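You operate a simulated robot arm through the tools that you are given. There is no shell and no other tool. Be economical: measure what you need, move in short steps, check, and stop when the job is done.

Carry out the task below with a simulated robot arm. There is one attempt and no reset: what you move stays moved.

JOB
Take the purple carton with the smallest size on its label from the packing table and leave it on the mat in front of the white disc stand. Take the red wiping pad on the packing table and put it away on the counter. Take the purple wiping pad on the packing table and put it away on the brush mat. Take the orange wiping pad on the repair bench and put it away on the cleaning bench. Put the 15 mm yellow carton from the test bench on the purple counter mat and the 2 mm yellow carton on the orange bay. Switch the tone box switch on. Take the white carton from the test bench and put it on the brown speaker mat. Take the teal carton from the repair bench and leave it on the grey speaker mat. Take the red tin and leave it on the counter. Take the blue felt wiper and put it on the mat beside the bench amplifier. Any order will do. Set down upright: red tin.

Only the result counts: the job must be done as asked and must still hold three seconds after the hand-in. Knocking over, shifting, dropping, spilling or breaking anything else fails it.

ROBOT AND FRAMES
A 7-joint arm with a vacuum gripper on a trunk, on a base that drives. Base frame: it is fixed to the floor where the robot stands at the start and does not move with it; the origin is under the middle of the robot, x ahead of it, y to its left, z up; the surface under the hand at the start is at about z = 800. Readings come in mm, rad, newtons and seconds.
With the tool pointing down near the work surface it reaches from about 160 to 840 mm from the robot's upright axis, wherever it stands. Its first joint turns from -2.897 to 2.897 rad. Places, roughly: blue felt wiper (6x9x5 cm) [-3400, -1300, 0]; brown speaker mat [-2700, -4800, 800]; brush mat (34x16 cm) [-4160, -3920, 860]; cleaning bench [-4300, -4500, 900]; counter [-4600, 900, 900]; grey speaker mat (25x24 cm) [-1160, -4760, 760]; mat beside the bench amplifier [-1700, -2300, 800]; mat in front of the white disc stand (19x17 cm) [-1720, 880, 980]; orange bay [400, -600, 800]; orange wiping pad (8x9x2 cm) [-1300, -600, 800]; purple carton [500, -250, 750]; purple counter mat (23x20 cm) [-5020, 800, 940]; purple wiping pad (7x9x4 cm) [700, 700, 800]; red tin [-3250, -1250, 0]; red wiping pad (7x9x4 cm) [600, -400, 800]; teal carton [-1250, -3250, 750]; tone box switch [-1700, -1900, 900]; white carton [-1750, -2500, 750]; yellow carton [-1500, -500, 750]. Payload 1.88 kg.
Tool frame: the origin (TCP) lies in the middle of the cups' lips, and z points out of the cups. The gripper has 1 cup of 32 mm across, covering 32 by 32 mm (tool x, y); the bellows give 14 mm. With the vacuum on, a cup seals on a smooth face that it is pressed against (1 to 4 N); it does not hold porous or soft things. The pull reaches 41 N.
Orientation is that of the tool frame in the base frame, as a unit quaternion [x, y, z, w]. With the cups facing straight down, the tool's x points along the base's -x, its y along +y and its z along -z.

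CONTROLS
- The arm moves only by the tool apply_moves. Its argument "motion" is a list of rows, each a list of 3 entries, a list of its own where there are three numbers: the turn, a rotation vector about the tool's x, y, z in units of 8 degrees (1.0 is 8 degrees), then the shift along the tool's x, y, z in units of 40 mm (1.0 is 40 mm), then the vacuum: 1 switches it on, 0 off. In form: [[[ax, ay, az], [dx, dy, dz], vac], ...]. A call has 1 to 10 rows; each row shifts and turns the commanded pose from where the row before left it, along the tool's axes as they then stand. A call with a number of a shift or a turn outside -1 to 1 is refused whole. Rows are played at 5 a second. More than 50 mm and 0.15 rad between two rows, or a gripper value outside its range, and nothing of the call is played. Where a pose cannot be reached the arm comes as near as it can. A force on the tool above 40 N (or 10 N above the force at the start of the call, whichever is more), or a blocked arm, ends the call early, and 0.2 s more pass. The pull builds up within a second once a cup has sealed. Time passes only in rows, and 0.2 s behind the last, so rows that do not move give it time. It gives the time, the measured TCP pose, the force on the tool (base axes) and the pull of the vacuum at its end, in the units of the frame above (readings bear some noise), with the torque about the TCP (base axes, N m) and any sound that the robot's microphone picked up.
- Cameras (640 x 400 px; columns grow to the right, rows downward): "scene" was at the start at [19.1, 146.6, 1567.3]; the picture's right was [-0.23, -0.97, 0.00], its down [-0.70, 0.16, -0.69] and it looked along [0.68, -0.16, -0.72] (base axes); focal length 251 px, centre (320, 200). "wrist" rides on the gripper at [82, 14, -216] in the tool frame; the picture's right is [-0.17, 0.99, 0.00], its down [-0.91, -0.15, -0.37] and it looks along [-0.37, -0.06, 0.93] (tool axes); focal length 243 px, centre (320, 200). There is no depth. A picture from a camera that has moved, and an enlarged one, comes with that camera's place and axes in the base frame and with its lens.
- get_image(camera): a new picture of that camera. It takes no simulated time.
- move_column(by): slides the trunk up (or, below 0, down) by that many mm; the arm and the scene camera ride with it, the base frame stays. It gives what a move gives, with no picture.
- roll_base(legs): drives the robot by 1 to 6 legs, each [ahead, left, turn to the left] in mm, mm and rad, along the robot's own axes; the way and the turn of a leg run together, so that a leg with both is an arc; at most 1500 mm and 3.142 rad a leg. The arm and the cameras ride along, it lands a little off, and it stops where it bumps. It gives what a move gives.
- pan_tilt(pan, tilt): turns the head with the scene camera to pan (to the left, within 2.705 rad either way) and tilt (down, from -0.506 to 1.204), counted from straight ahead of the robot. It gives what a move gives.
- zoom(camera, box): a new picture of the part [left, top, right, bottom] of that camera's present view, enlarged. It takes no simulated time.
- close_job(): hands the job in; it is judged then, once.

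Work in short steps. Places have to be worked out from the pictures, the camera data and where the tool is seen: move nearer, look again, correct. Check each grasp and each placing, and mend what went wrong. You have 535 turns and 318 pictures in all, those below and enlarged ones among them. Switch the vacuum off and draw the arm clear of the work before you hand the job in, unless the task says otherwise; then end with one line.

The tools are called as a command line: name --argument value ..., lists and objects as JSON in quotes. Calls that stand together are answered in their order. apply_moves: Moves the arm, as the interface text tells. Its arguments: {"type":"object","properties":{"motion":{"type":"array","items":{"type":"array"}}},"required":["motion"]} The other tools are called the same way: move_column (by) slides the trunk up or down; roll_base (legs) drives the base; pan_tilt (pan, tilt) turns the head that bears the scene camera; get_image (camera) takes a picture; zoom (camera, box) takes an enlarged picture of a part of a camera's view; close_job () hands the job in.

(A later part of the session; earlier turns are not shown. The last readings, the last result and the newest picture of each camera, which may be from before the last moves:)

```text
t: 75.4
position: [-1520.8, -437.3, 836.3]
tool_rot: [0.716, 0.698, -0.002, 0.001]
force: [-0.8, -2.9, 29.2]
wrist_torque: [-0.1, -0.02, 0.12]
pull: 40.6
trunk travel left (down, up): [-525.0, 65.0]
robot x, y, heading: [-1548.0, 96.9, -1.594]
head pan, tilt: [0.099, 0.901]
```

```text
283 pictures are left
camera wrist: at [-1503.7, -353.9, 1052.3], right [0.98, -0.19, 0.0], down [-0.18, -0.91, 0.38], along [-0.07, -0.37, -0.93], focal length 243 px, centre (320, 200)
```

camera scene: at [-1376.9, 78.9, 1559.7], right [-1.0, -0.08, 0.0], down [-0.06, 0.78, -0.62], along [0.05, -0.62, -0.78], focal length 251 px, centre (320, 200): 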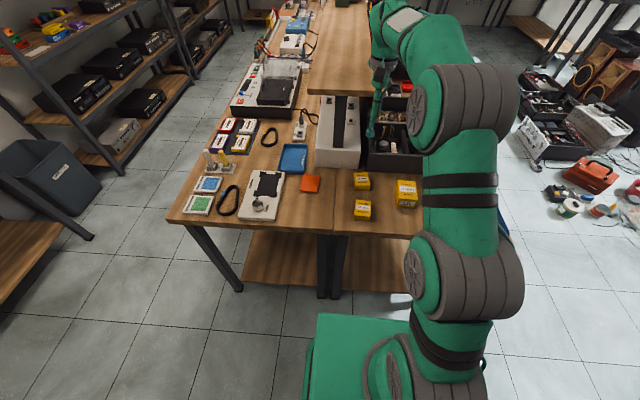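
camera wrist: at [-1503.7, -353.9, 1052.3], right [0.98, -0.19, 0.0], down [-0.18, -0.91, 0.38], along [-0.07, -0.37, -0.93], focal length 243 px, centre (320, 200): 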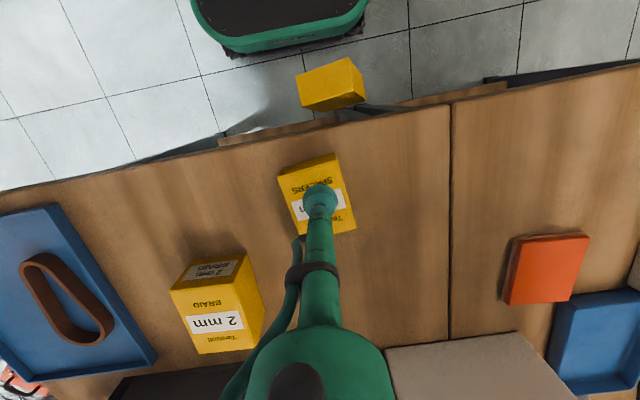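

A refused row let the second call drag the carton, which pushed the 10 mm carton. I lift now and see where it is.

apply_moves --motion '[[[0, 0, 0], [0, 0, -0.5], 1], [[0, 0, 0], [0, 0, -1], 1], [[0, 0, 0], [0, 0, -1], 1], [[0, 0, 0], [0, 0, -1], 1], [[0, 0, 0], [0, 0, -1], 1], [[0, 0, 0], [0, 0, -1], 1]]'

get_image --camera "wrist"

get_image --camera "scene"

```text
t: 76.8
position: [-1519.9, -434.7, 1055.7]
tool_rot: [0.716, 0.698, 0.001, -0.001]
force: [0.4, 0.4, -0.8]
wrist_torque: [0.04, 0.02, 0.01]
pull: 40.4
trunk travel left (down, up): [-525.0, 65.0]
robot x, y, heading: [-1548.2, 95.5, -1.596]
head pan, tilt: [0.099, 0.901]
```

```text
282 pictures are left
camera wrist: at [-1502.8, -353.2, 1271.6], right [0.98, -0.19, 0.0], down [-0.18, -0.91, 0.37], along [-0.07, -0.37, -0.93], focal length 243 px, centre (320, 200)
```

wrist: 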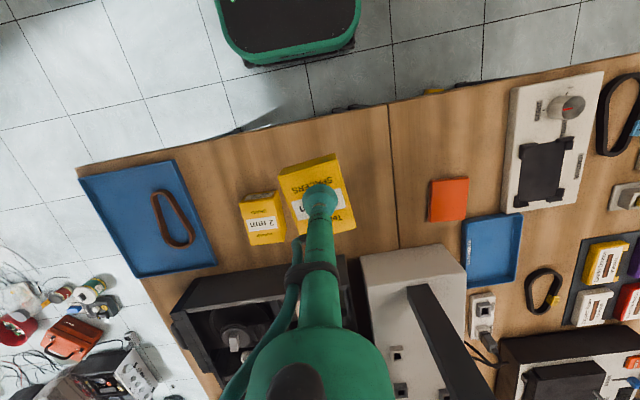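

```text
281 pictures are left
camera scene: at [-1377.0, 79.4, 1559.7], right [-1.0, -0.08, 0.0], down [-0.06, 0.78, -0.62], along [0.05, -0.62, -0.78], focal length 251 px, centre (320, 200)
```

scene: 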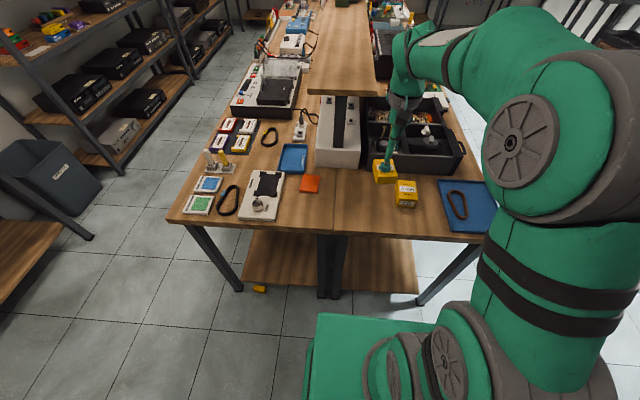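

The 10 mm carton lies on the floor near (-950, -420); I'll put it back at its spot (-1489, -458) later. First I draw in and carry the 15 mm carton west toward the counter.

apply_moves --motion '[[[0, 0, 0], [1, 0, 0], 1], [[0, 0, 0], [1, 0, 0], 1], [[0, 0, 0], [1, 0, 0], 1], [[0, 0, 0], [0.5, 0, 0], 1]]'

roll_base --legs '[[0, 0, -1.546], [1500, 0, 0], [1200, 0, 0]]'

pan_tilt --pan -0.6 --tilt 0.6

get_image --camera "scene"

```text
t: 77.8
position: [-1515.0, -296.4, 1054.7]
tool_rot: [0.715, 0.699, 0.0, 0.0]
force: [-0.1, 0.9, 0.1]
wrist_torque: [-0.03, 0.03, -0.02]
pull: 41.0
trunk travel left (down, up): [-525.0, 65.0]
robot x, y, heading: [-1546.3, 97.5, -1.594]
head pan, tilt: [0.099, 0.901]
```

```text
t: 94.6
position: [-4630.2, 35.5, 1055.1]
tool_rot: [1.0, 0.006, 0.0, 0.0]
force: [0.1, 0.2, -0.4]
wrist_torque: [-0.01, -0.01, 0.0]
pull: 40.9
trunk travel left (down, up): [-525.0, 65.0]
robot x, y, heading: [-4237.4, 83.2, -3.127]
head pan, tilt: [0.099, 0.901]
```

```text
t: 95.7
position: [-4630.9, 36.3, 1054.5]
tool_rot: [1.0, 0.006, -0.001, -0.001]
force: [0.7, -0.3, -0.3]
wrist_torque: [-0.02, 0.0, 0.0]
pull: 41.0
trunk travel left (down, up): [-525.0, 65.0]
robot x, y, heading: [-4237.1, 80.9, -3.129]
head pan, tilt: [-0.6, 0.6]
```

```text
280 pictures are left
camera scene: at [-4249.0, -29.9, 1584.5], right [0.55, 0.83, 0.0], down [0.47, -0.31, -0.82], along [-0.69, 0.46, -0.57], focal length 251 px, centre (320, 200)
```

scene: 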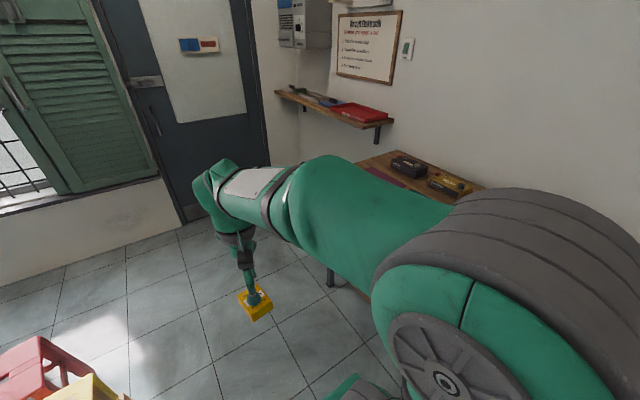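

The counter is behind the arm; I turn to face +y and look.

roll_base --legs '[[0, 0, -1.585]]'

pan_tilt --pan 0.4 --tilt 0.7

get_image --camera "scene"

```text
t: 99.9
position: [-4283.7, 475.5, 1054.9]
tool_rot: [0.71, -0.705, -0.001, 0.0]
force: [0.3, 0.2, 0.2]
wrist_torque: [0.01, 0.01, -0.02]
pull: 40.3
trunk travel left (down, up): [-525.0, 65.0]
robot x, y, heading: [-4240.5, 83.3, 1.579]
head pan, tilt: [-0.6, 0.6]
```

```text
t: 101.2
position: [-4283.5, 475.6, 1055.4]
tool_rot: [0.709, -0.705, 0.0, -0.001]
force: [-0.1, -0.8, -0.1]
wrist_torque: [0.02, -0.01, -0.02]
pull: 40.7
trunk travel left (down, up): [-525.0, 65.0]
robot x, y, heading: [-4233.4, 82.0, 1.579]
head pan, tilt: [0.4, 0.7]
```

```text
279 pictures are left
camera scene: at [-4434.7, 101.1, 1575.9], right [0.92, 0.39, 0.0], down [0.25, -0.59, -0.77], along [-0.3, 0.7, -0.64], focal length 251 px, centre (320, 200)
```

scene: 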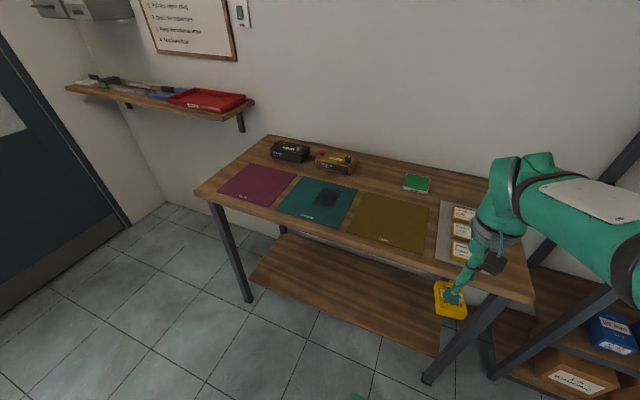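

The purple mat is at about (-5022, 790, 940). I raise the tool 40 mm and strafe left 710 mm.

apply_moves --motion '[[[0, 0, 0], [0, 0, -1], 1]]'

roll_base --legs '[[0, 710, 0]]'

get_image --camera "wrist"

```text
t: 101.6
position: [-4282.8, 475.5, 1094.2]
tool_rot: [0.71, -0.705, 0.0, 0.0]
force: [-0.2, -0.4, -1.4]
wrist_torque: [0.0, 0.02, 0.02]
pull: 40.7
trunk travel left (down, up): [-525.0, 65.0]
robot x, y, heading: [-4238.7, 84.6, 1.581]
head pan, tilt: [0.4, 0.7]
```

```text
t: 105.5
position: [-4992.9, 470.0, 1094.5]
tool_rot: [0.709, -0.705, 0.0, 0.001]
force: [-0.2, 0.3, -0.6]
wrist_torque: [-0.01, 0.03, 0.01]
pull: 40.7
trunk travel left (down, up): [-525.0, 65.0]
robot x, y, heading: [-4948.2, 81.4, 1.58]
head pan, tilt: [0.4, 0.7]
```

```text
278 pictures are left
camera wrist: at [-5005.1, 388.8, 1310.9], right [-0.99, 0.16, 0.0], down [0.15, 0.92, 0.37], along [0.06, 0.37, -0.93], focal length 243 px, centre (320, 200)
```

wrist: 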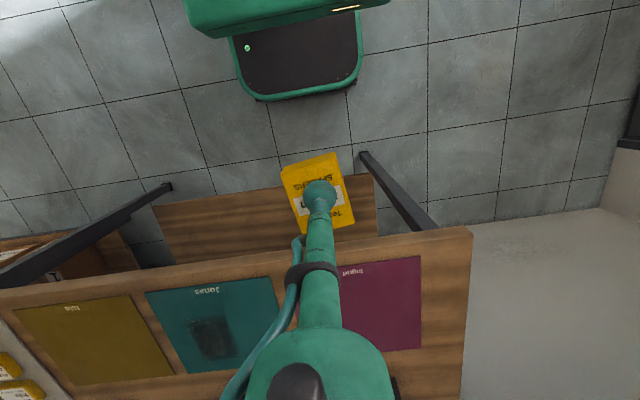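

I move the arm forward 325 mm and left 26 mm over the purple mat.

apply_moves --motion '[[[0, 0, 0], [-0.9, 0.08, 0], 1], [[0, 0, 0], [-0.9, 0.08, 0], 1], [[0, 0, 0], [-0.9, 0.08, 0], 1], [[0, 0, 0], [-0.9, 0.08, 0], 1], [[0, 0, 0], [-0.9, 0.08, 0], 1], [[0, 0, 0], [-0.9, 0.08, 0], 1], [[0, 0, 0], [-0.9, 0.08, 0], 1], [[0, 0, 0], [-0.9, 0.08, 0], 1], [[0, 0, 0], [-0.9, 0.08, 0], 1]]'

get_image --camera "wrist"

```text
t: 107.5
position: [-5024.3, 794.4, 1094.8]
tool_rot: [0.708, -0.706, 0.0, 0.0]
force: [0.5, -0.2, -0.1]
wrist_torque: [-0.01, -0.01, 0.02]
pull: 41.3
trunk travel left (down, up): [-525.0, 65.0]
robot x, y, heading: [-4951.7, 81.7, 1.57]
head pan, tilt: [0.4, 0.7]
```

```text
277 pictures are left
camera wrist: at [-5036.9, 713.3, 1310.9], right [-0.99, 0.16, 0.0], down [0.15, 0.92, 0.37], along [0.06, 0.37, -0.93], focal length 243 px, centre (320, 200)
```

wrist: 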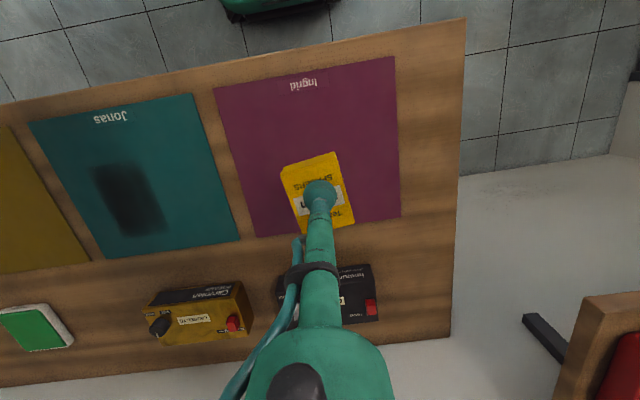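

The mat centre is near (-5012, 774); I shift 18 mm and lower to z≈1035.

apply_moves --motion '[[[0, 0, 0], [0.45, -0.25, 0.5], 1], [[0, 0, 0], [0, 0, 0.6], 1], [[0, 0, 0], [0, 0, 0.4], 1]]'

get_image --camera "wrist"

```text
t: 108.3
position: [-5013.2, 776.4, 1033.6]
tool_rot: [0.709, -0.705, 0.0, -0.001]
force: [0.5, 0.0, -1.6]
wrist_torque: [0.01, 0.04, 0.01]
pull: 40.7
trunk travel left (down, up): [-525.0, 65.0]
robot x, y, heading: [-4949.4, 80.9, 1.578]
head pan, tilt: [0.4, 0.7]
```

```text
276 pictures are left
camera wrist: at [-5025.7, 694.7, 1250.5], right [-0.99, 0.16, 0.0], down [0.15, 0.92, 0.37], along [0.06, 0.37, -0.93], focal length 243 px, centre (320, 200)
```

wrist: 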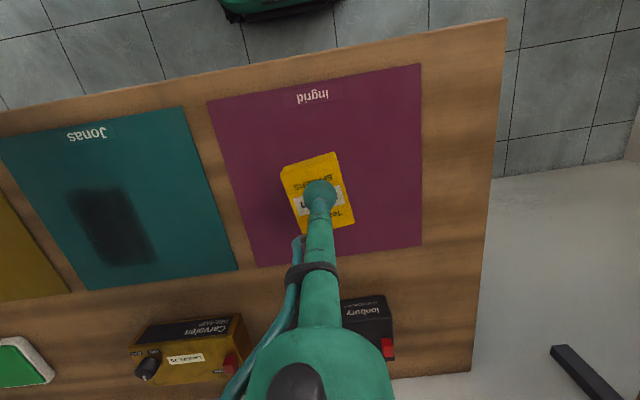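

Centred. I creep down.

apply_moves --motion '[[[0, 0, 0], [0, 0, 0.25], 1], [[0, 0, 0], [0, 0, 0.1], 1], [[0, 0, 0], [0, 0, 0.1], 1]]'

```text
t: 109.1
position: [-5013.8, 774.9, 1017.1]
tool_rot: [0.709, -0.705, 0.0, 0.0]
force: [-0.1, 0.6, -1.5]
wrist_torque: [-0.01, 0.01, -0.01]
pull: 40.9
trunk travel left (down, up): [-525.0, 65.0]
robot x, y, heading: [-4945.6, 77.8, 1.579]
head pan, tilt: [0.4, 0.7]
```

apply_moves --motion '[[[0, 0, 0], [0, 0, 0.1], 1], [[0, 0, 0], [0, 0, 0.1], 1], [[0, 0, 0], [0, 0, 0.1], 1]]'

```text
t: 109.9
position: [-5013.0, 775.4, 1003.2]
tool_rot: [0.709, -0.705, 0.0, 0.0]
force: [-0.4, 0.2, -1.4]
wrist_torque: [-0.01, -0.01, -0.01]
pull: 40.9
trunk travel left (down, up): [-525.0, 65.0]
robot x, y, heading: [-4947.2, 79.7, 1.577]
head pan, tilt: [0.4, 0.7]
```

apply_moves --motion '[[[0, 0, 0], [0, 0, 0.1], 1], [[0, 0, 0], [0, 0, 0.1], 1], [[0, 0, 0], [0, 0, 0.1], 1]]'

```text
t: 110.7
position: [-5012.9, 775.5, 993.0]
tool_rot: [0.709, -0.705, 0.0, 0.0]
force: [-1.0, 0.2, -1.2]
wrist_torque: [0.01, 0.01, 0.04]
pull: 40.9
trunk travel left (down, up): [-525.0, 65.0]
robot x, y, heading: [-4951.4, 79.0, 1.574]
head pan, tilt: [0.4, 0.7]
```

apply_moves --motion '[[[0, 0, 0], [0, 0, 0.1], 1], [[0, 0, 0], [0, 0, 0.1], 1], [[0, 0, 0], [0, 0, 0.1], 1]]'

```text
t: 111.5
position: [-5013.2, 776.1, 981.5]
tool_rot: [0.709, -0.705, -0.001, 0.0]
force: [-0.5, 0.5, -1.8]
wrist_torque: [0.02, 0.03, 0.0]
pull: 40.7
trunk travel left (down, up): [-525.0, 65.0]
robot x, y, heading: [-4946.3, 75.6, 1.578]
head pan, tilt: [0.4, 0.7]
```

apply_moves --motion '[[[0, 0, 0], [0, 0, 0.1], 1], [[0, 0, 0], [0, 0, 0.1], 1], [[0, 0, 0], [0, 0, 0.1], 1]]'

get_image --camera "wrist"

```text
t: 112.3
position: [-5013.5, 776.8, 972.5]
tool_rot: [0.708, -0.706, -0.003, -0.002]
force: [1.0, -2.2, 18.6]
wrist_torque: [-0.15, -0.05, -0.02]
pull: 40.5
trunk travel left (down, up): [-525.0, 65.0]
robot x, y, heading: [-4950.6, 81.6, 1.583]
head pan, tilt: [0.4, 0.7]
```

```text
275 pictures are left
camera wrist: at [-5025.8, 693.8, 1188.5], right [-0.99, 0.16, 0.0], down [0.15, 0.91, 0.38], along [0.06, 0.38, -0.92], focal length 243 px, centre (320, 200)
```

wrist: 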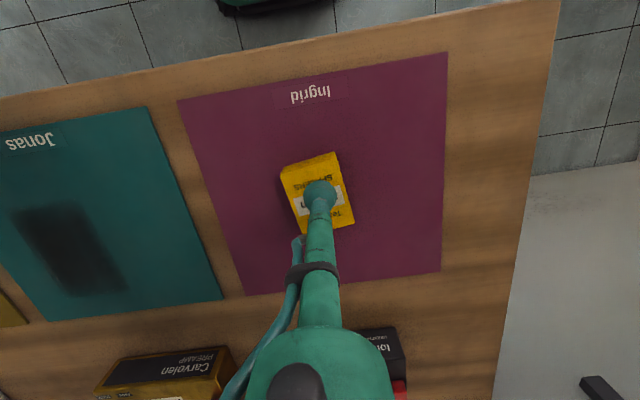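

Contact; centred on the mat. I release and rise.

apply_moves --motion '[[[0, 0, 0], [0, 0, -0.05], 0], [[0, 0, 0], [0, 0, 0], 0], [[0, 0, 0], [0, 0, 0], 0], [[0, 0, 0], [0, 0, 0], 0], [[0, 0, 0], [0, 0, -0.2], 0], [[0, 0, 0], [0, 0, -0.7], 0], [[0, 0, 0], [0, 0, -1], 0], [[0, 0, 0], [0, 0, -1], 0]]'

get_image --camera "wrist"

```text
t: 114.1
position: [-5012.5, 777.2, 1086.8]
tool_rot: [0.709, -0.705, 0.0, 0.0]
force: [1.5, 0.4, -0.4]
wrist_torque: [-0.03, 0.02, -0.02]
pull: 0.1
trunk travel left (down, up): [-525.0, 65.0]
robot x, y, heading: [-4948.0, 77.7, 1.576]
head pan, tilt: [0.4, 0.7]
```

```text
274 pictures are left
camera wrist: at [-5025.5, 694.4, 1303.1], right [-0.99, 0.16, 0.0], down [0.15, 0.92, 0.37], along [0.06, 0.37, -0.93], focal length 243 px, centre (320, 200)
```

wrist: 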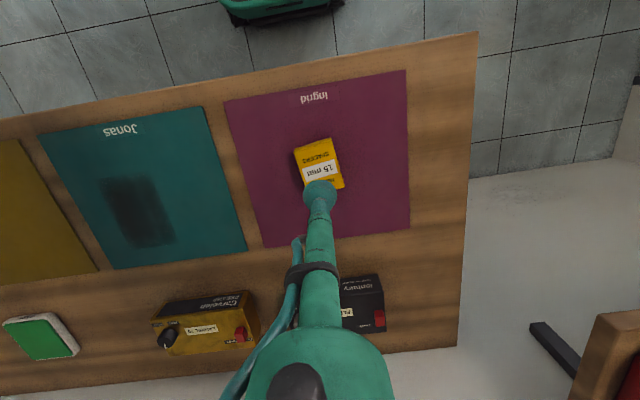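

Yellow 15 mm carton delivered. I draw in, and drive along to x≈-3300, turning to face the floor items.

apply_moves --motion '[[[0, 0, 0], [1, 0, 0], 0], [[0, 0, 0], [1, 0, 0], 0], [[0, 0, 0], [1, 0, 0], 0], [[0, 0, 0], [1, 0, 0], 0], [[0, 0, 0], [1, 0, 0], 0], [[0, 0, 0], [1, 0, 0], 0], [[0, 0, 0], [1, 0, 0], 0], [[0, 0, 0], [1, 0, 0], 0]]'

roll_base --legs '[[0, -1500, 0], [0, -200, 0], [0, 0, -3.141]]'

pan_tilt --pan 0.0 --tilt 0.7

get_image --camera "scene"

```text
t: 115.9
position: [-5011.5, 456.1, 1086.0]
tool_rot: [0.709, -0.705, 0.0, 0.0]
force: [0.0, -0.2, 0.9]
wrist_torque: [-0.07, 0.0, -0.02]
pull: 0.1
trunk travel left (down, up): [-525.0, 65.0]
robot x, y, heading: [-4945.5, 73.2, 1.579]
head pan, tilt: [0.4, 0.7]
```

```text
t: 131.8
position: [-3188.1, -309.1, 1086.2]
tool_rot: [0.707, 0.707, 0.0, 0.0]
force: [-0.1, 0.0, 0.5]
wrist_torque: [0.01, -0.02, -0.02]
pull: 0.1
trunk travel left (down, up): [-525.0, 65.0]
robot x, y, heading: [-3246.4, 67.0, -1.571]
head pan, tilt: [0.4, 0.7]
```

```text
t: 132.7
position: [-3187.6, -310.9, 1087.5]
tool_rot: [0.708, 0.706, 0.001, 0.0]
force: [-0.3, 0.5, -0.5]
wrist_torque: [0.01, 0.01, 0.0]
pull: 0.0
trunk travel left (down, up): [-525.0, 65.0]
robot x, y, heading: [-3250.0, 72.2, -1.575]
head pan, tilt: [0.0, 0.7]
```

```text
273 pictures are left
camera scene: at [-3083.2, 45.5, 1575.9], right [-1.0, 0.0, 0.0], down [0.0, 0.64, -0.76], along [0.0, -0.76, -0.64], focal length 251 px, centre (320, 200)
```

scene: 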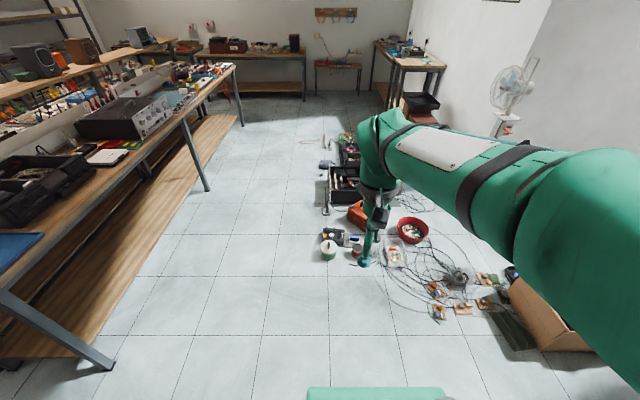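

zoom --camera "scene" --box '[300, 180, 420, 270]'

get_image --camera "wrist"

```text
4.44 times, centred on (360, 225) of scene
camera zoom: at [-3083.2, 45.5, 1575.9], right [-1.0, 0.0, 0.0], down [0.0, 0.64, -0.76], along [0.0, -0.76, -0.64], focal length 1115 px, centre (142, 89)
```

zoom: 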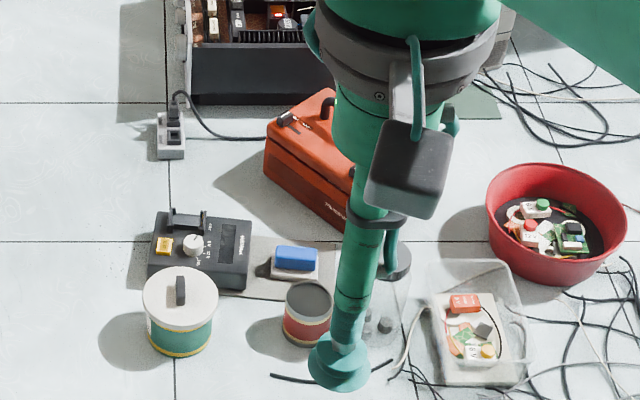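

```text
271 pictures are left
camera wrist: at [-3172.6, -226.3, 1303.1], right [0.99, -0.17, 0.0], down [-0.16, -0.91, 0.37], along [-0.06, -0.37, -0.93], focal length 243 px, centre (320, 200)
```

wrist: 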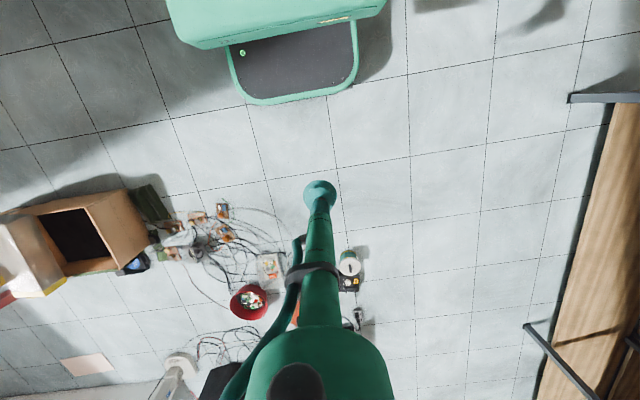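

The tin's lid is at about (-3370, -1185, 75), the wiper just behind at (-3364, -1294). I drive 640 mm nearer and lower the trunk.

roll_base --legs '[[640, 0, 0]]'

move_column --by -500

get_image --camera "scene"

get_image --camera "wrist"

```text
t: 136.2
position: [-3189.7, -945.3, 1086.1]
tool_rot: [0.709, 0.705, 0.0, 0.001]
force: [0.0, 0.5, -0.4]
wrist_torque: [0.02, 0.02, -0.01]
pull: 0.0
trunk travel left (down, up): [-525.0, 65.0]
robot x, y, heading: [-3252.0, -566.7, -1.574]
head pan, tilt: [0.0, 0.7]
```

```text
refused: -500 is not a number from -400 to 400
```

```text
270 pictures are left
camera scene: at [-3085.2, -591.1, 1575.9], right [-1.0, 0.0, 0.0], down [0.0, 0.64, -0.76], along [0.0, -0.76, -0.64], focal length 251 px, centre (320, 200)
```

scene: 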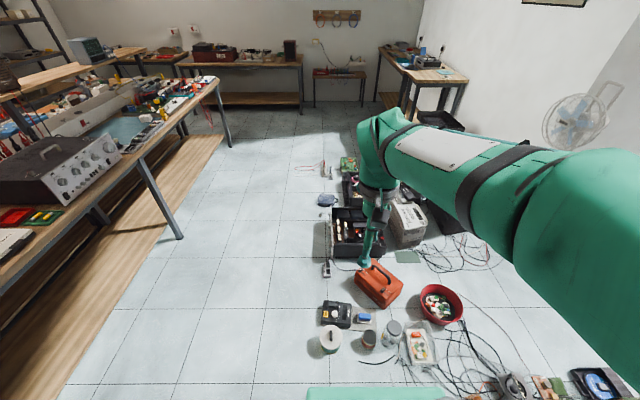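

```text
269 pictures are left
camera wrist: at [-3175.2, -862.6, 1303.1], right [0.99, -0.17, 0.0], down [-0.16, -0.91, 0.37], along [-0.06, -0.37, -0.93], focal length 243 px, centre (320, 200)
```

wrist: 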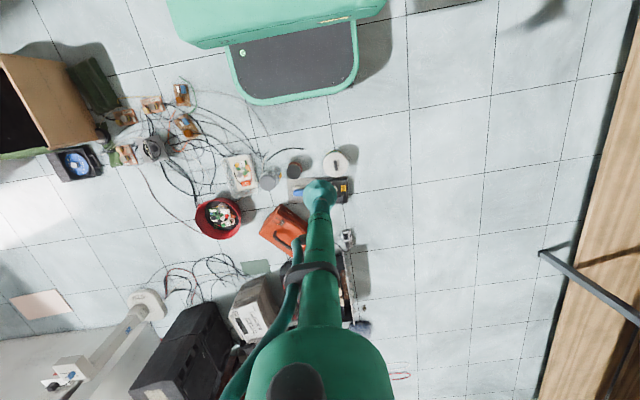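

The tin refines to (-3358, -1168). I lower the trunk in two goes.

move_column --by -400

apply_moves --motion '[[[0, 0, 0], [-0.7, -0.7, 0], 0], [[0, 0, 0], [-0.7, -0.7, 0], 0], [[0, 0, 0], [-0.7, -0.7, 0], 0], [[0, 0, 0], [-0.7, -0.7, 0], 0], [[0, 0, 0], [-0.9, -0.5, 0], 0], [[0, 0, 0], [-0.9, -0.4, 0], 0], [[0, 0, 0], [-0.9, -0.4, 0], 0]]'

get_image --camera "wrist"

```text
t: 140.1
position: [-3190.5, -946.1, 687.4]
tool_rot: [0.709, 0.705, -0.001, 0.0]
force: [0.2, -0.3, 0.8]
wrist_torque: [0.04, -0.03, -0.03]
pull: 0.1
trunk travel left (down, up): [-125.0, 465.0]
robot x, y, heading: [-3249.7, -565.1, -1.576]
head pan, tilt: [0.0, 0.7]
```

```text
t: 141.7
position: [-3355.9, -1165.2, 686.2]
tool_rot: [0.709, 0.705, -0.001, 0.001]
force: [0.3, 0.2, 0.3]
wrist_torque: [-0.06, 0.03, 0.0]
pull: 0.0
trunk travel left (down, up): [-125.0, 465.0]
robot x, y, heading: [-3249.4, -564.4, -1.574]
head pan, tilt: [0.0, 0.7]
```

```text
268 pictures are left
camera wrist: at [-3340.8, -1081.7, 902.0], right [0.99, -0.17, 0.0], down [-0.16, -0.91, 0.38], along [-0.06, -0.37, -0.93], focal length 243 px, centre (320, 200)
```

wrist: 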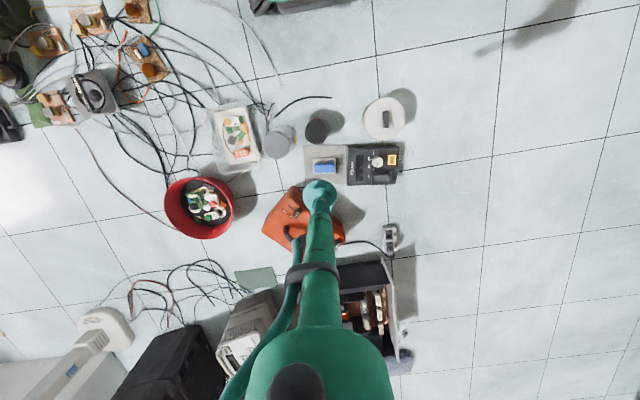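

Lined up. I lower the trunk 120 more and then the arm by 300, checking.

move_column --by -120

apply_moves --motion '[[[0, 0, 0], [0, -0.2, 1], 0], [[0, 0, 0], [0, 0, 1], 0], [[0, 0, 0], [0, 0, 1], 0], [[0, 0, 0], [0, 0, 1], 0], [[0, 0, 0], [0, 0, 1], 0], [[0, 0, 0], [0, 0, 1], 0], [[0, 0, 0], [0, 0, 1], 0], [[0, 0, 0], [0, 0, 1], 0]]'

get_image --camera "wrist"

```text
t: 143.2
position: [-3355.3, -1163.9, 565.7]
tool_rot: [0.709, 0.705, 0.0, 0.0]
force: [-0.2, -0.3, -0.5]
wrist_torque: [0.02, 0.0, 0.01]
pull: 0.0
trunk travel left (down, up): [-5.0, 585.0]
robot x, y, heading: [-3248.6, -569.8, -1.578]
head pan, tilt: [0.0, 0.7]
```

```text
t: 145.0
position: [-3364.6, -1164.1, 244.7]
tool_rot: [0.709, 0.706, -0.001, 0.001]
force: [0.5, -0.2, -0.1]
wrist_torque: [0.01, 0.0, -0.02]
pull: 0.1
trunk travel left (down, up): [-5.0, 585.0]
robot x, y, heading: [-3252.6, -571.8, -1.579]
head pan, tilt: [0.0, 0.7]
```

```text
267 pictures are left
camera wrist: at [-3349.0, -1081.3, 460.9], right [0.99, -0.17, 0.0], down [-0.16, -0.91, 0.38], along [-0.06, -0.37, -0.93], focal length 243 px, centre (320, 200)
```

wrist: 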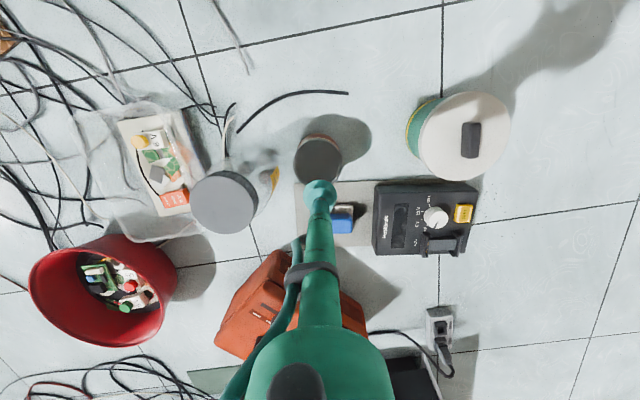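

Well aligned with the lid. I descend to about z 115, then creep.

apply_moves --motion '[[[0, 0, 0], [0, 0.05, 1], 0], [[0, 0, 0], [0, 0, 1], 0], [[0, 0, 0], [0, 0, 0.9], 0]]'

get_image --camera "wrist"

```text
t: 145.8
position: [-3361.9, -1165.6, 128.6]
tool_rot: [0.709, 0.705, 0.0, 0.001]
force: [0.0, -0.1, 0.6]
wrist_torque: [0.01, 0.01, -0.06]
pull: 0.0
trunk travel left (down, up): [-5.0, 585.0]
robot x, y, heading: [-3251.7, -566.0, -1.578]
head pan, tilt: [0.0, 0.7]
```

```text
266 pictures are left
camera wrist: at [-3347.0, -1081.5, 345.8], right [0.99, -0.17, 0.0], down [-0.16, -0.91, 0.38], along [-0.06, -0.37, -0.93], focal length 243 px, centre (320, 200)
```

wrist: 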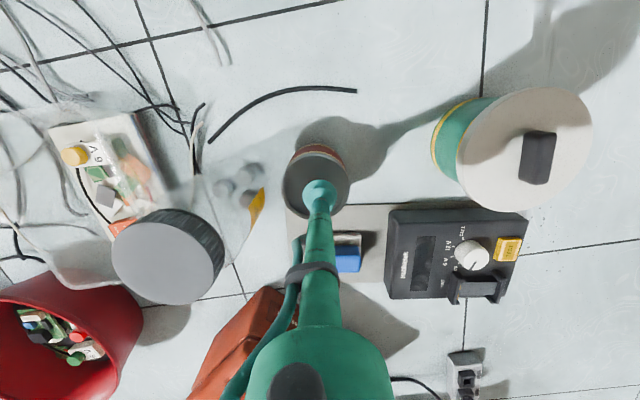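

apply_moves --motion '[[[0, 0, 0], [0, -0.05, 0.25], 1], [[0, 0, 0], [0, 0, 0.2], 1], [[0, 0, 0], [0, 0, 0.15], 1]]'

```text
t: 146.6
position: [-3363.5, -1162.8, 105.0]
tool_rot: [0.709, 0.705, 0.0, 0.0]
force: [-0.2, 0.4, 0.1]
wrist_torque: [-0.02, -0.01, -0.01]
pull: 0.1
trunk travel left (down, up): [-5.0, 585.0]
robot x, y, heading: [-3251.0, -563.4, -1.574]
head pan, tilt: [0.0, 0.7]
```

apply_moves --motion '[[[0, 0, 0], [0, 0, 0.15], 1], [[0, 0, 0], [0, 0, 0.15], 1]]'

```text
t: 147.2
position: [-3364.3, -1164.1, 93.0]
tool_rot: [0.709, 0.705, 0.0, 0.0]
force: [-0.4, -0.7, -0.2]
wrist_torque: [-0.04, -0.04, -0.03]
pull: 0.0
trunk travel left (down, up): [-5.0, 585.0]
robot x, y, heading: [-3247.9, -566.9, -1.569]
head pan, tilt: [0.0, 0.7]
```

apply_moves --motion '[[[0, 0, 0], [0, 0, 0.15], 1], [[0, 0, 0], [0, 0, 0.15], 1]]'

```text
t: 147.8
position: [-3364.7, -1166.0, 84.1]
tool_rot: [0.71, 0.704, -0.001, 0.001]
force: [2.1, 12.2, 28.0]
wrist_torque: [-0.04, 0.06, -0.14]
pull: 40.8
trunk travel left (down, up): [-5.0, 585.0]
robot x, y, heading: [-3251.4, -564.2, -1.569]
head pan, tilt: [0.0, 0.7]
```

Sealed on the lid. I lift and check that the whole tin comes.

apply_moves --motion '[[[0, 0, 0], [0, 0, -0.3], 1], [[0, 0, 0], [0, 0, -0.5], 1], [[0, 0, 0], [0, 0, -1], 1], [[0, 0, 0], [0, 0, -1], 1], [[0, 0, 0], [0, 0, -1], 1], [[0, 0, 0], [0, 0, -1], 1], [[0, 0, 0], [0, 0, -1], 1], [[0, 0, 0], [0, 0, -1], 1]]'

zoom --camera "scene" --box '[240, 140, 480, 340]'

```text
t: 149.6
position: [-3362.9, -1164.4, 354.9]
tool_rot: [0.709, 0.705, 0.001, -0.001]
force: [-0.4, 0.6, -3.5]
wrist_torque: [0.01, 0.01, 0.0]
pull: 40.9
trunk travel left (down, up): [-5.0, 585.0]
robot x, y, heading: [-3249.6, -570.4, -1.577]
head pan, tilt: [0.0, 0.7]
```

```text
2.00 times, centred on (360, 240) of scene
camera zoom: at [-3085.2, -591.3, 1055.8], right [-1.0, 0.0, 0.0], down [0.0, 0.64, -0.76], along [0.0, -0.76, -0.64], focal length 502 px, centre (240, 120)
```

zoom: 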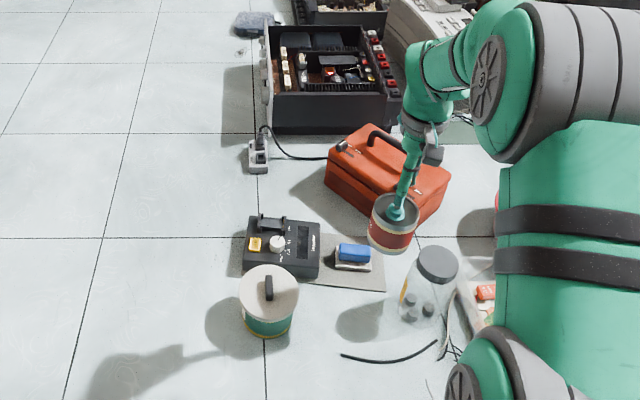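

Tin held upright, whole. I raise the trunk back up.

move_column --by 400

apply_moves --motion '[[[0, 0, 0], [1, 0.3, 0], 1], [[0, 0, 0], [1, 0.3, 0], 1], [[0, 0, 0], [1, 0.3, 0], 1], [[0, 0, 0], [1, 0.3, 0], 1], [[0, 0, 0], [1, 0.3, 0], 1]]'

move_column --by 120

apply_moves --motion '[[[0, 0, 0], [0, 0.3, -1], 1], [[0, 0, 0], [0, 0.3, -1], 1], [[0, 0, 0], [0, 0, -1], 1], [[0, 0, 0], [0, 0, -1], 1], [[0, 0, 0], [0, 0, -1], 1]]'

```text
t: 153.4
position: [-3363.4, -1165.2, 754.2]
tool_rot: [0.708, 0.706, 0.0, 0.0]
force: [0.0, -0.4, -3.7]
wrist_torque: [0.03, 0.03, 0.03]
pull: 41.1
trunk travel left (down, up): [-405.0, 185.0]
robot x, y, heading: [-3250.5, -570.6, -1.573]
head pan, tilt: [0.0, 0.7]
```

```text
t: 154.6
position: [-3301.9, -965.2, 754.8]
tool_rot: [0.709, 0.705, 0.0, 0.0]
force: [-0.5, -0.4, -2.9]
wrist_torque: [0.04, -0.04, 0.01]
pull: 41.1
trunk travel left (down, up): [-405.0, 185.0]
robot x, y, heading: [-3249.8, -568.7, -1.572]
head pan, tilt: [0.0, 0.7]
```

```text
t: 156.1
position: [-3301.1, -966.1, 873.5]
tool_rot: [0.709, 0.705, 0.0, 0.0]
force: [0.1, 0.8, -3.5]
wrist_torque: [0.02, -0.02, -0.02]
pull: 40.1
trunk travel left (down, up): [-525.0, 65.0]
robot x, y, heading: [-3253.5, -569.1, -1.576]
head pan, tilt: [0.0, 0.7]
```

```text
t: 157.3
position: [-3278.0, -967.4, 1075.5]
tool_rot: [0.71, 0.705, 0.0, 0.001]
force: [0.2, -0.8, -2.7]
wrist_torque: [0.05, 0.0, 0.01]
pull: 41.3
trunk travel left (down, up): [-525.0, 65.0]
robot x, y, heading: [-3248.3, -566.2, -1.574]
head pan, tilt: [0.0, 0.7]
```

I back up, turn to face +y and strafe to x≈-4560 at y≈250.

roll_base --legs '[[-700, 0, 0], [0, 0, 3.141], [0, 1310, 0]]'

apply_moves --motion '[[[0, 0, 0], [0, 0, -1], 1], [[0, 0, 0], [0, 0, -0.5], 1]]'

pan_tilt --pan 0.3 --tilt 0.75

get_image --camera "scene"

```text
t: 174.6
position: [-4522.7, 573.5, 1074.6]
tool_rot: [-0.695, 0.719, 0.0, 0.0]
force: [0.0, 0.6, -2.5]
wrist_torque: [-0.02, 0.0, -0.06]
pull: 40.7
trunk travel left (down, up): [-525.0, 65.0]
robot x, y, heading: [-4562.6, 170.6, 1.537]
head pan, tilt: [0.0, 0.7]
```

```text
t: 175.2
position: [-4523.1, 572.8, 1134.9]
tool_rot: [-0.695, 0.719, 0.0, -0.001]
force: [-1.5, -0.1, -1.9]
wrist_torque: [-0.04, 0.01, 0.01]
pull: 41.2
trunk travel left (down, up): [-525.0, 65.0]
robot x, y, heading: [-4563.6, 171.6, 1.537]
head pan, tilt: [0.0, 0.7]
```

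```text
t: 176.0
position: [-4522.7, 573.0, 1135.3]
tool_rot: [-0.695, 0.719, 0.0, -0.001]
force: [-0.4, -0.8, -3.0]
wrist_torque: [-0.03, 0.04, 0.01]
pull: 40.4
trunk travel left (down, up): [-525.0, 65.0]
robot x, y, heading: [-4564.3, 174.5, 1.539]
head pan, tilt: [0.3, 0.75]
```

```text
264 pictures are left
camera scene: at [-4750.0, 200.8, 1571.6], right [0.96, 0.26, 0.0], down [0.18, -0.66, -0.73], along [-0.19, 0.71, -0.68], focal length 251 px, centre (320, 200)
```

scene: 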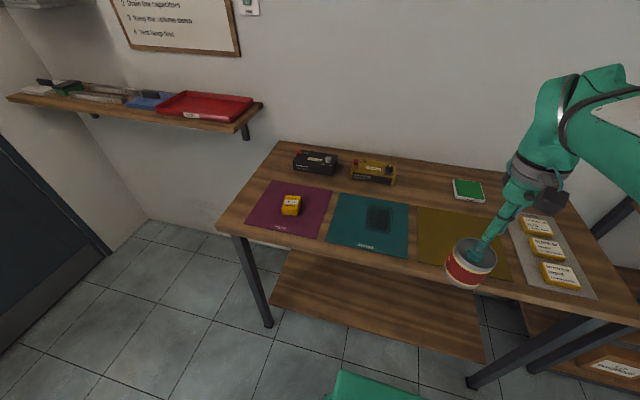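

Free wood between the gold preamp and the green item: x -4650..-4440, y 965..1150. I go ahead 150 and reach to (-4600, 1050).

roll_base --legs '[[150, 0, 0]]'

apply_moves --motion '[[[0, 0, 0], [-0.9, 0.26, 0], 1], [[0, 0, 0], [-0.9, 0.26, 0], 1], [[0, 0, 0], [-0.9, 0.26, 0], 1], [[0, 0, 0], [-0.9, 0.26, 0], 1], [[0, 0, 0], [-0.9, 0.26, 0], 1], [[0, 0, 0], [-0.9, 0.26, 0], 1], [[0, 0, 0], [-0.9, 0.26, 0], 1], [[0, 0, 0], [-0.9, 0.26, 0], 1], [[0, 0, 0], [-0.9, 0.26, 0], 1]]'

get_image --camera "wrist"

```text
t: 177.4
position: [-4517.4, 722.1, 1134.3]
tool_rot: [-0.695, 0.719, -0.001, 0.0]
force: [0.7, -0.8, -2.2]
wrist_torque: [-0.02, 0.03, 0.02]
pull: 41.0
trunk travel left (down, up): [-525.0, 65.0]
robot x, y, heading: [-4560.9, 321.1, 1.54]
head pan, tilt: [0.3, 0.75]
```

```text
t: 179.4
position: [-4600.6, 1051.8, 1132.6]
tool_rot: [-0.696, 0.718, -0.001, -0.001]
force: [0.3, 1.5, -2.9]
wrist_torque: [-0.09, 0.01, 0.04]
pull: 40.6
trunk travel left (down, up): [-525.0, 65.0]
robot x, y, heading: [-4557.3, 321.2, 1.542]
head pan, tilt: [0.3, 0.75]
```

```text
263 pictures are left
camera wrist: at [-4617.1, 970.5, 1349.1], right [-0.98, 0.2, 0.0], down [0.18, 0.91, 0.37], along [0.07, 0.36, -0.93], focal length 243 px, centre (320, 200)
```

wrist: 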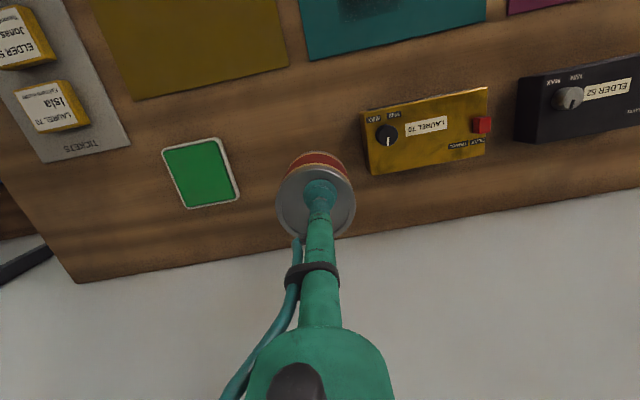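

Position clear on both sides. I shift 12 mm left and lower to z≈1035.

apply_moves --motion '[[[0, 0, 0], [0, 0.3, 0.5], 1], [[0, 0, 0], [0, 0, 1], 1], [[0, 0, 0], [0, 0, 0.9], 1]]'

get_image --camera "wrist"

```text
t: 180.2
position: [-4613.1, 1049.4, 1037.6]
tool_rot: [-0.695, 0.719, 0.0, 0.001]
force: [0.2, 0.5, -2.8]
wrist_torque: [-0.07, 0.02, 0.0]
pull: 40.7
trunk travel left (down, up): [-525.0, 65.0]
robot x, y, heading: [-4557.8, 324.4, 1.534]
head pan, tilt: [0.3, 0.75]
```

```text
262 pictures are left
camera wrist: at [-4628.7, 968.3, 1253.8], right [-0.98, 0.2, 0.0], down [0.18, 0.91, 0.37], along [0.07, 0.37, -0.93], focal length 243 px, centre (320, 200)
```

wrist: 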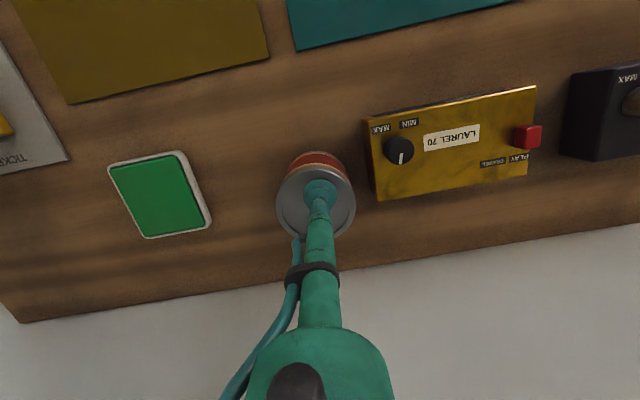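

apply_moves --motion '[[[0, 0, 0], [0, -0.1, 0.25], 1], [[0, 0, 0], [0, 0, 0.25], 1], [[0, 0, 0], [0, 0, 0.15], 1]]'

```text
t: 181.0
position: [-4609.6, 1049.6, 1018.5]
tool_rot: [-0.696, 0.718, 0.003, 0.003]
force: [-2.5, -1.2, 30.9]
wrist_torque: [0.01, -0.2, -0.27]
pull: 40.7
trunk travel left (down, up): [-525.0, 65.0]
robot x, y, heading: [-4559.8, 320.6, 1.543]
head pan, tilt: [0.3, 0.75]
```

Contact. I ease off, release, wait and rise.

apply_moves --motion '[[[0, 0, 0], [0, 0, -0.15], 1], [[0, 0, 0], [0, 0, 0], 0], [[0, 0, 0], [0, 0, 0], 0], [[0, 0, 0], [0, 0, 0], 0], [[0, 0, 0], [0, 0, 0], 0], [[0, 0, 0], [0, 0, -0.3], 0], [[0, 0, 0], [0, 0, -0.6], 0], [[0, 0, 0], [0, 0, -1], 0], [[0, 0, 0], [0, 0, -1], 0]]'

get_image --camera "wrist"

```text
t: 183.0
position: [-4608.0, 1049.6, 1135.1]
tool_rot: [-0.695, 0.719, -0.001, 0.0]
force: [0.4, -0.1, -0.7]
wrist_torque: [-0.01, -0.01, 0.01]
pull: 0.3
trunk travel left (down, up): [-525.0, 65.0]
robot x, y, heading: [-4555.7, 326.3, 1.538]
head pan, tilt: [0.3, 0.75]
```

```text
261 pictures are left
camera wrist: at [-4623.3, 968.9, 1351.3], right [-0.98, 0.2, 0.0], down [0.18, 0.91, 0.37], along [0.07, 0.37, -0.93], focal length 243 px, centre (320, 200)
```

wrist: 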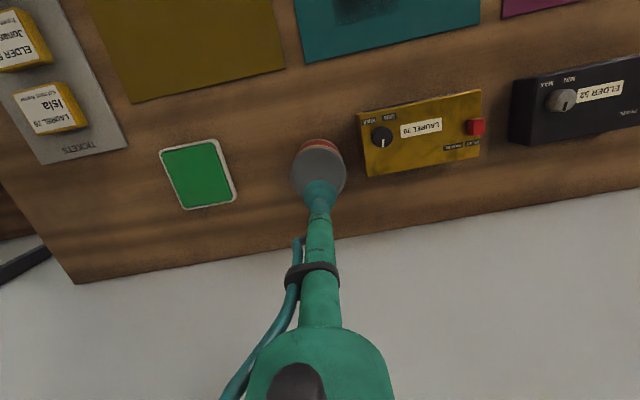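

Tin stands upright on the counter. I draw in and drive back to the blue wiper.

apply_moves --motion '[[[0, 0, 0], [1, 0, 0], 0], [[0, 0, 0], [1, 0, 0], 0], [[0, 0, 0], [1, 0, 0], 0], [[0, 0, 0], [1, 0, 0], 0], [[0, 0, 0], [1, 0, 0], 0], [[0, 0, 0], [1, 0, 0], 0], [[0, 0, 0], [1, 0, 0], 0], [[0, 0, 0], [1, 0, 0], 0], [[0, 0, 0], [1, 0, 0], 0]]'

roll_base --legs '[[-200, 0, 0], [0, -1300, 0], [0, 0, -3.11], [720, 0, 0]]'

move_column --by -400

get_image --camera "wrist"

```text
t: 185.0
position: [-4620.1, 688.1, 1134.5]
tool_rot: [-0.696, 0.718, 0.001, 0.0]
force: [-0.2, 1.3, -0.2]
wrist_torque: [-0.03, 0.0, 0.0]
pull: 0.0
trunk travel left (down, up): [-525.0, 65.0]
robot x, y, heading: [-4558.6, 324.3, 1.539]
head pan, tilt: [0.3, 0.75]
```

```text
t: 203.6
position: [-3232.9, -1010.4, 1134.5]
tool_rot: [0.719, 0.695, -0.001, 0.0]
force: [-0.3, 0.2, 1.0]
wrist_torque: [-0.01, 0.0, 0.0]
pull: 0.0
trunk travel left (down, up): [-525.0, 65.0]
robot x, y, heading: [-3296.9, -644.6, -1.601]
head pan, tilt: [0.3, 0.75]
```

```text
t: 207.4
position: [-3234.2, -1009.4, 733.9]
tool_rot: [0.718, 0.696, 0.0, 0.0]
force: [-0.5, -0.5, -0.1]
wrist_torque: [0.0, 0.01, 0.04]
pull: 0.1
trunk travel left (down, up): [-125.0, 465.0]
robot x, y, heading: [-3299.4, -645.2, -1.602]
head pan, tilt: [0.3, 0.75]
```

```text
260 pictures are left
camera wrist: at [-3217.2, -928.1, 950.7], right [0.98, -0.2, 0.0], down [-0.18, -0.91, 0.37], along [-0.07, -0.37, -0.93], focal length 243 px, centre (320, 200)
```

wrist: 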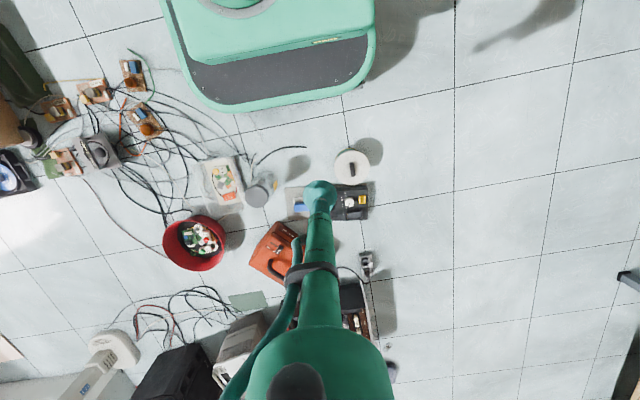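

I move the arm over the wiper at (-3356, -1295) and lower the trunk the rest.

apply_moves --motion '[[[0, 0, 0], [-0.9, -0.356, 0], 0], [[0, 0, 0], [-0.9, -0.356, 0], 0], [[0, 0, 0], [-0.9, -0.356, 0], 0], [[0, 0, 0], [-0.9, -0.356, 0], 0], [[0, 0, 0], [-0.9, -0.356, 0], 0], [[0, 0, 0], [-0.9, -0.356, 0], 0], [[0, 0, 0], [-0.9, -0.356, 0], 0], [[0, 0, 0], [-0.9, -0.356, 0], 0]]'

move_column --by -120

apply_moves --motion '[[[0, 0, 0], [0, 0, 1], 0], [[0, 0, 0], [0, 0, 1], 0], [[0, 0, 0], [0, 0, 1], 0], [[0, 0, 0], [0, 0, 1], 0], [[0, 0, 0], [0, 0, 1], 0], [[0, 0, 0], [0, 0, 1], 0], [[0, 0, 0], [0, 0, 1], 0], [[0, 0, 0], [0, 0, 1], 0]]'

get_image --camera "wrist"

```text
t: 209.2
position: [-3359.0, -1294.9, 734.3]
tool_rot: [0.719, 0.695, -0.001, 0.0]
force: [0.2, -0.6, 0.1]
wrist_torque: [-0.02, 0.05, -0.04]
pull: 0.0
trunk travel left (down, up): [-125.0, 465.0]
robot x, y, heading: [-3300.9, -643.1, -1.6]
head pan, tilt: [0.3, 0.75]
```

```text
t: 210.7
position: [-3359.6, -1295.0, 614.2]
tool_rot: [0.718, 0.696, 0.0, 0.0]
force: [0.1, 0.1, -0.1]
wrist_torque: [-0.04, 0.02, 0.0]
pull: 0.1
trunk travel left (down, up): [-5.0, 585.0]
robot x, y, heading: [-3297.7, -645.2, -1.609]
head pan, tilt: [0.3, 0.75]
```

```text
t: 212.5
position: [-3359.7, -1294.7, 294.2]
tool_rot: [0.719, 0.695, 0.0, 0.0]
force: [-0.4, 0.1, 0.7]
wrist_torque: [0.04, 0.0, 0.03]
pull: 0.0
trunk travel left (down, up): [-5.0, 585.0]
robot x, y, heading: [-3297.0, -643.2, -1.601]
head pan, tilt: [0.3, 0.75]
```

```text
259 pictures are left
camera wrist: at [-3341.9, -1212.2, 509.9], right [0.98, -0.2, 0.0], down [-0.18, -0.91, 0.38], along [-0.07, -0.37, -0.93], focal length 243 px, centre (320, 200)
```

wrist: 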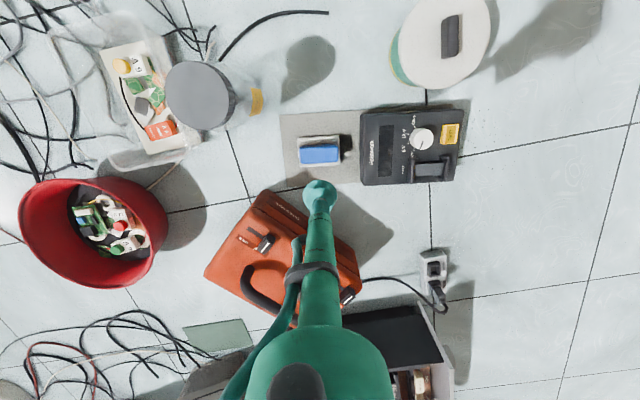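

zoom --camera "wrist" --box '[270, 110, 370, 210]'

```text
4.00 times, centred on (320, 160) of wrist
camera zoom: at [-3341.9, -1212.2, 509.9], right [0.98, -0.2, 0.0], down [-0.18, -0.91, 0.38], along [-0.07, -0.37, -0.93], focal length 970 px, centre (320, 360)
```

zoom: 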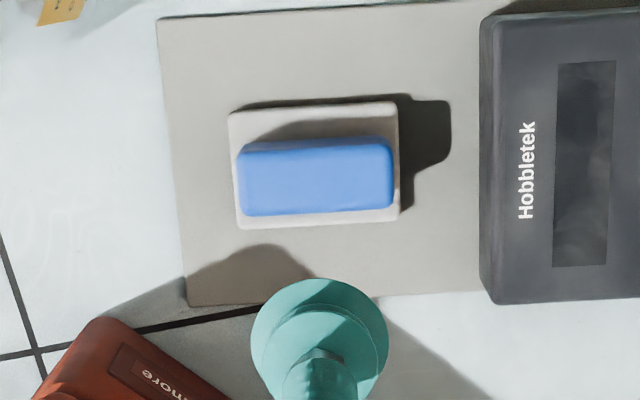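

The wiper has a blue handle on a white felt base; handle top centre ≈ (-3361, -1306). I shift and lower to z≈95.

apply_moves --motion '[[[0, 0, 0], [-0.27, 0, 1], 0], [[0, 0, 0], [0, 0, 1], 0], [[0, 0, 0], [0, 0, 1], 0], [[0, 0, 0], [0, 0, 1], 0], [[0, 0, 0], [0, 0, 1], 0]]'

zoom --camera "wrist" --box '[260, 120, 380, 240]'

```text
t: 213.7
position: [-3360.0, -1306.0, 94.5]
tool_rot: [0.718, 0.696, 0.0, 0.001]
force: [-0.2, 0.1, 0.2]
wrist_torque: [0.0, 0.01, -0.02]
pull: 0.0
trunk travel left (down, up): [-5.0, 585.0]
robot x, y, heading: [-3300.5, -645.7, -1.604]
head pan, tilt: [0.3, 0.75]
```

```text
3.33 times, centred on (320, 180) of wrist
camera zoom: at [-3342.3, -1223.3, 310.2], right [0.98, -0.2, 0.0], down [-0.18, -0.91, 0.38], along [-0.07, -0.37, -0.93], focal length 809 px, centre (320, 267)
```

zoom: 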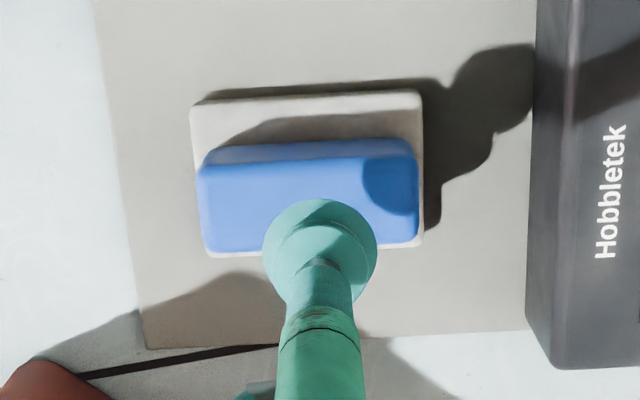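

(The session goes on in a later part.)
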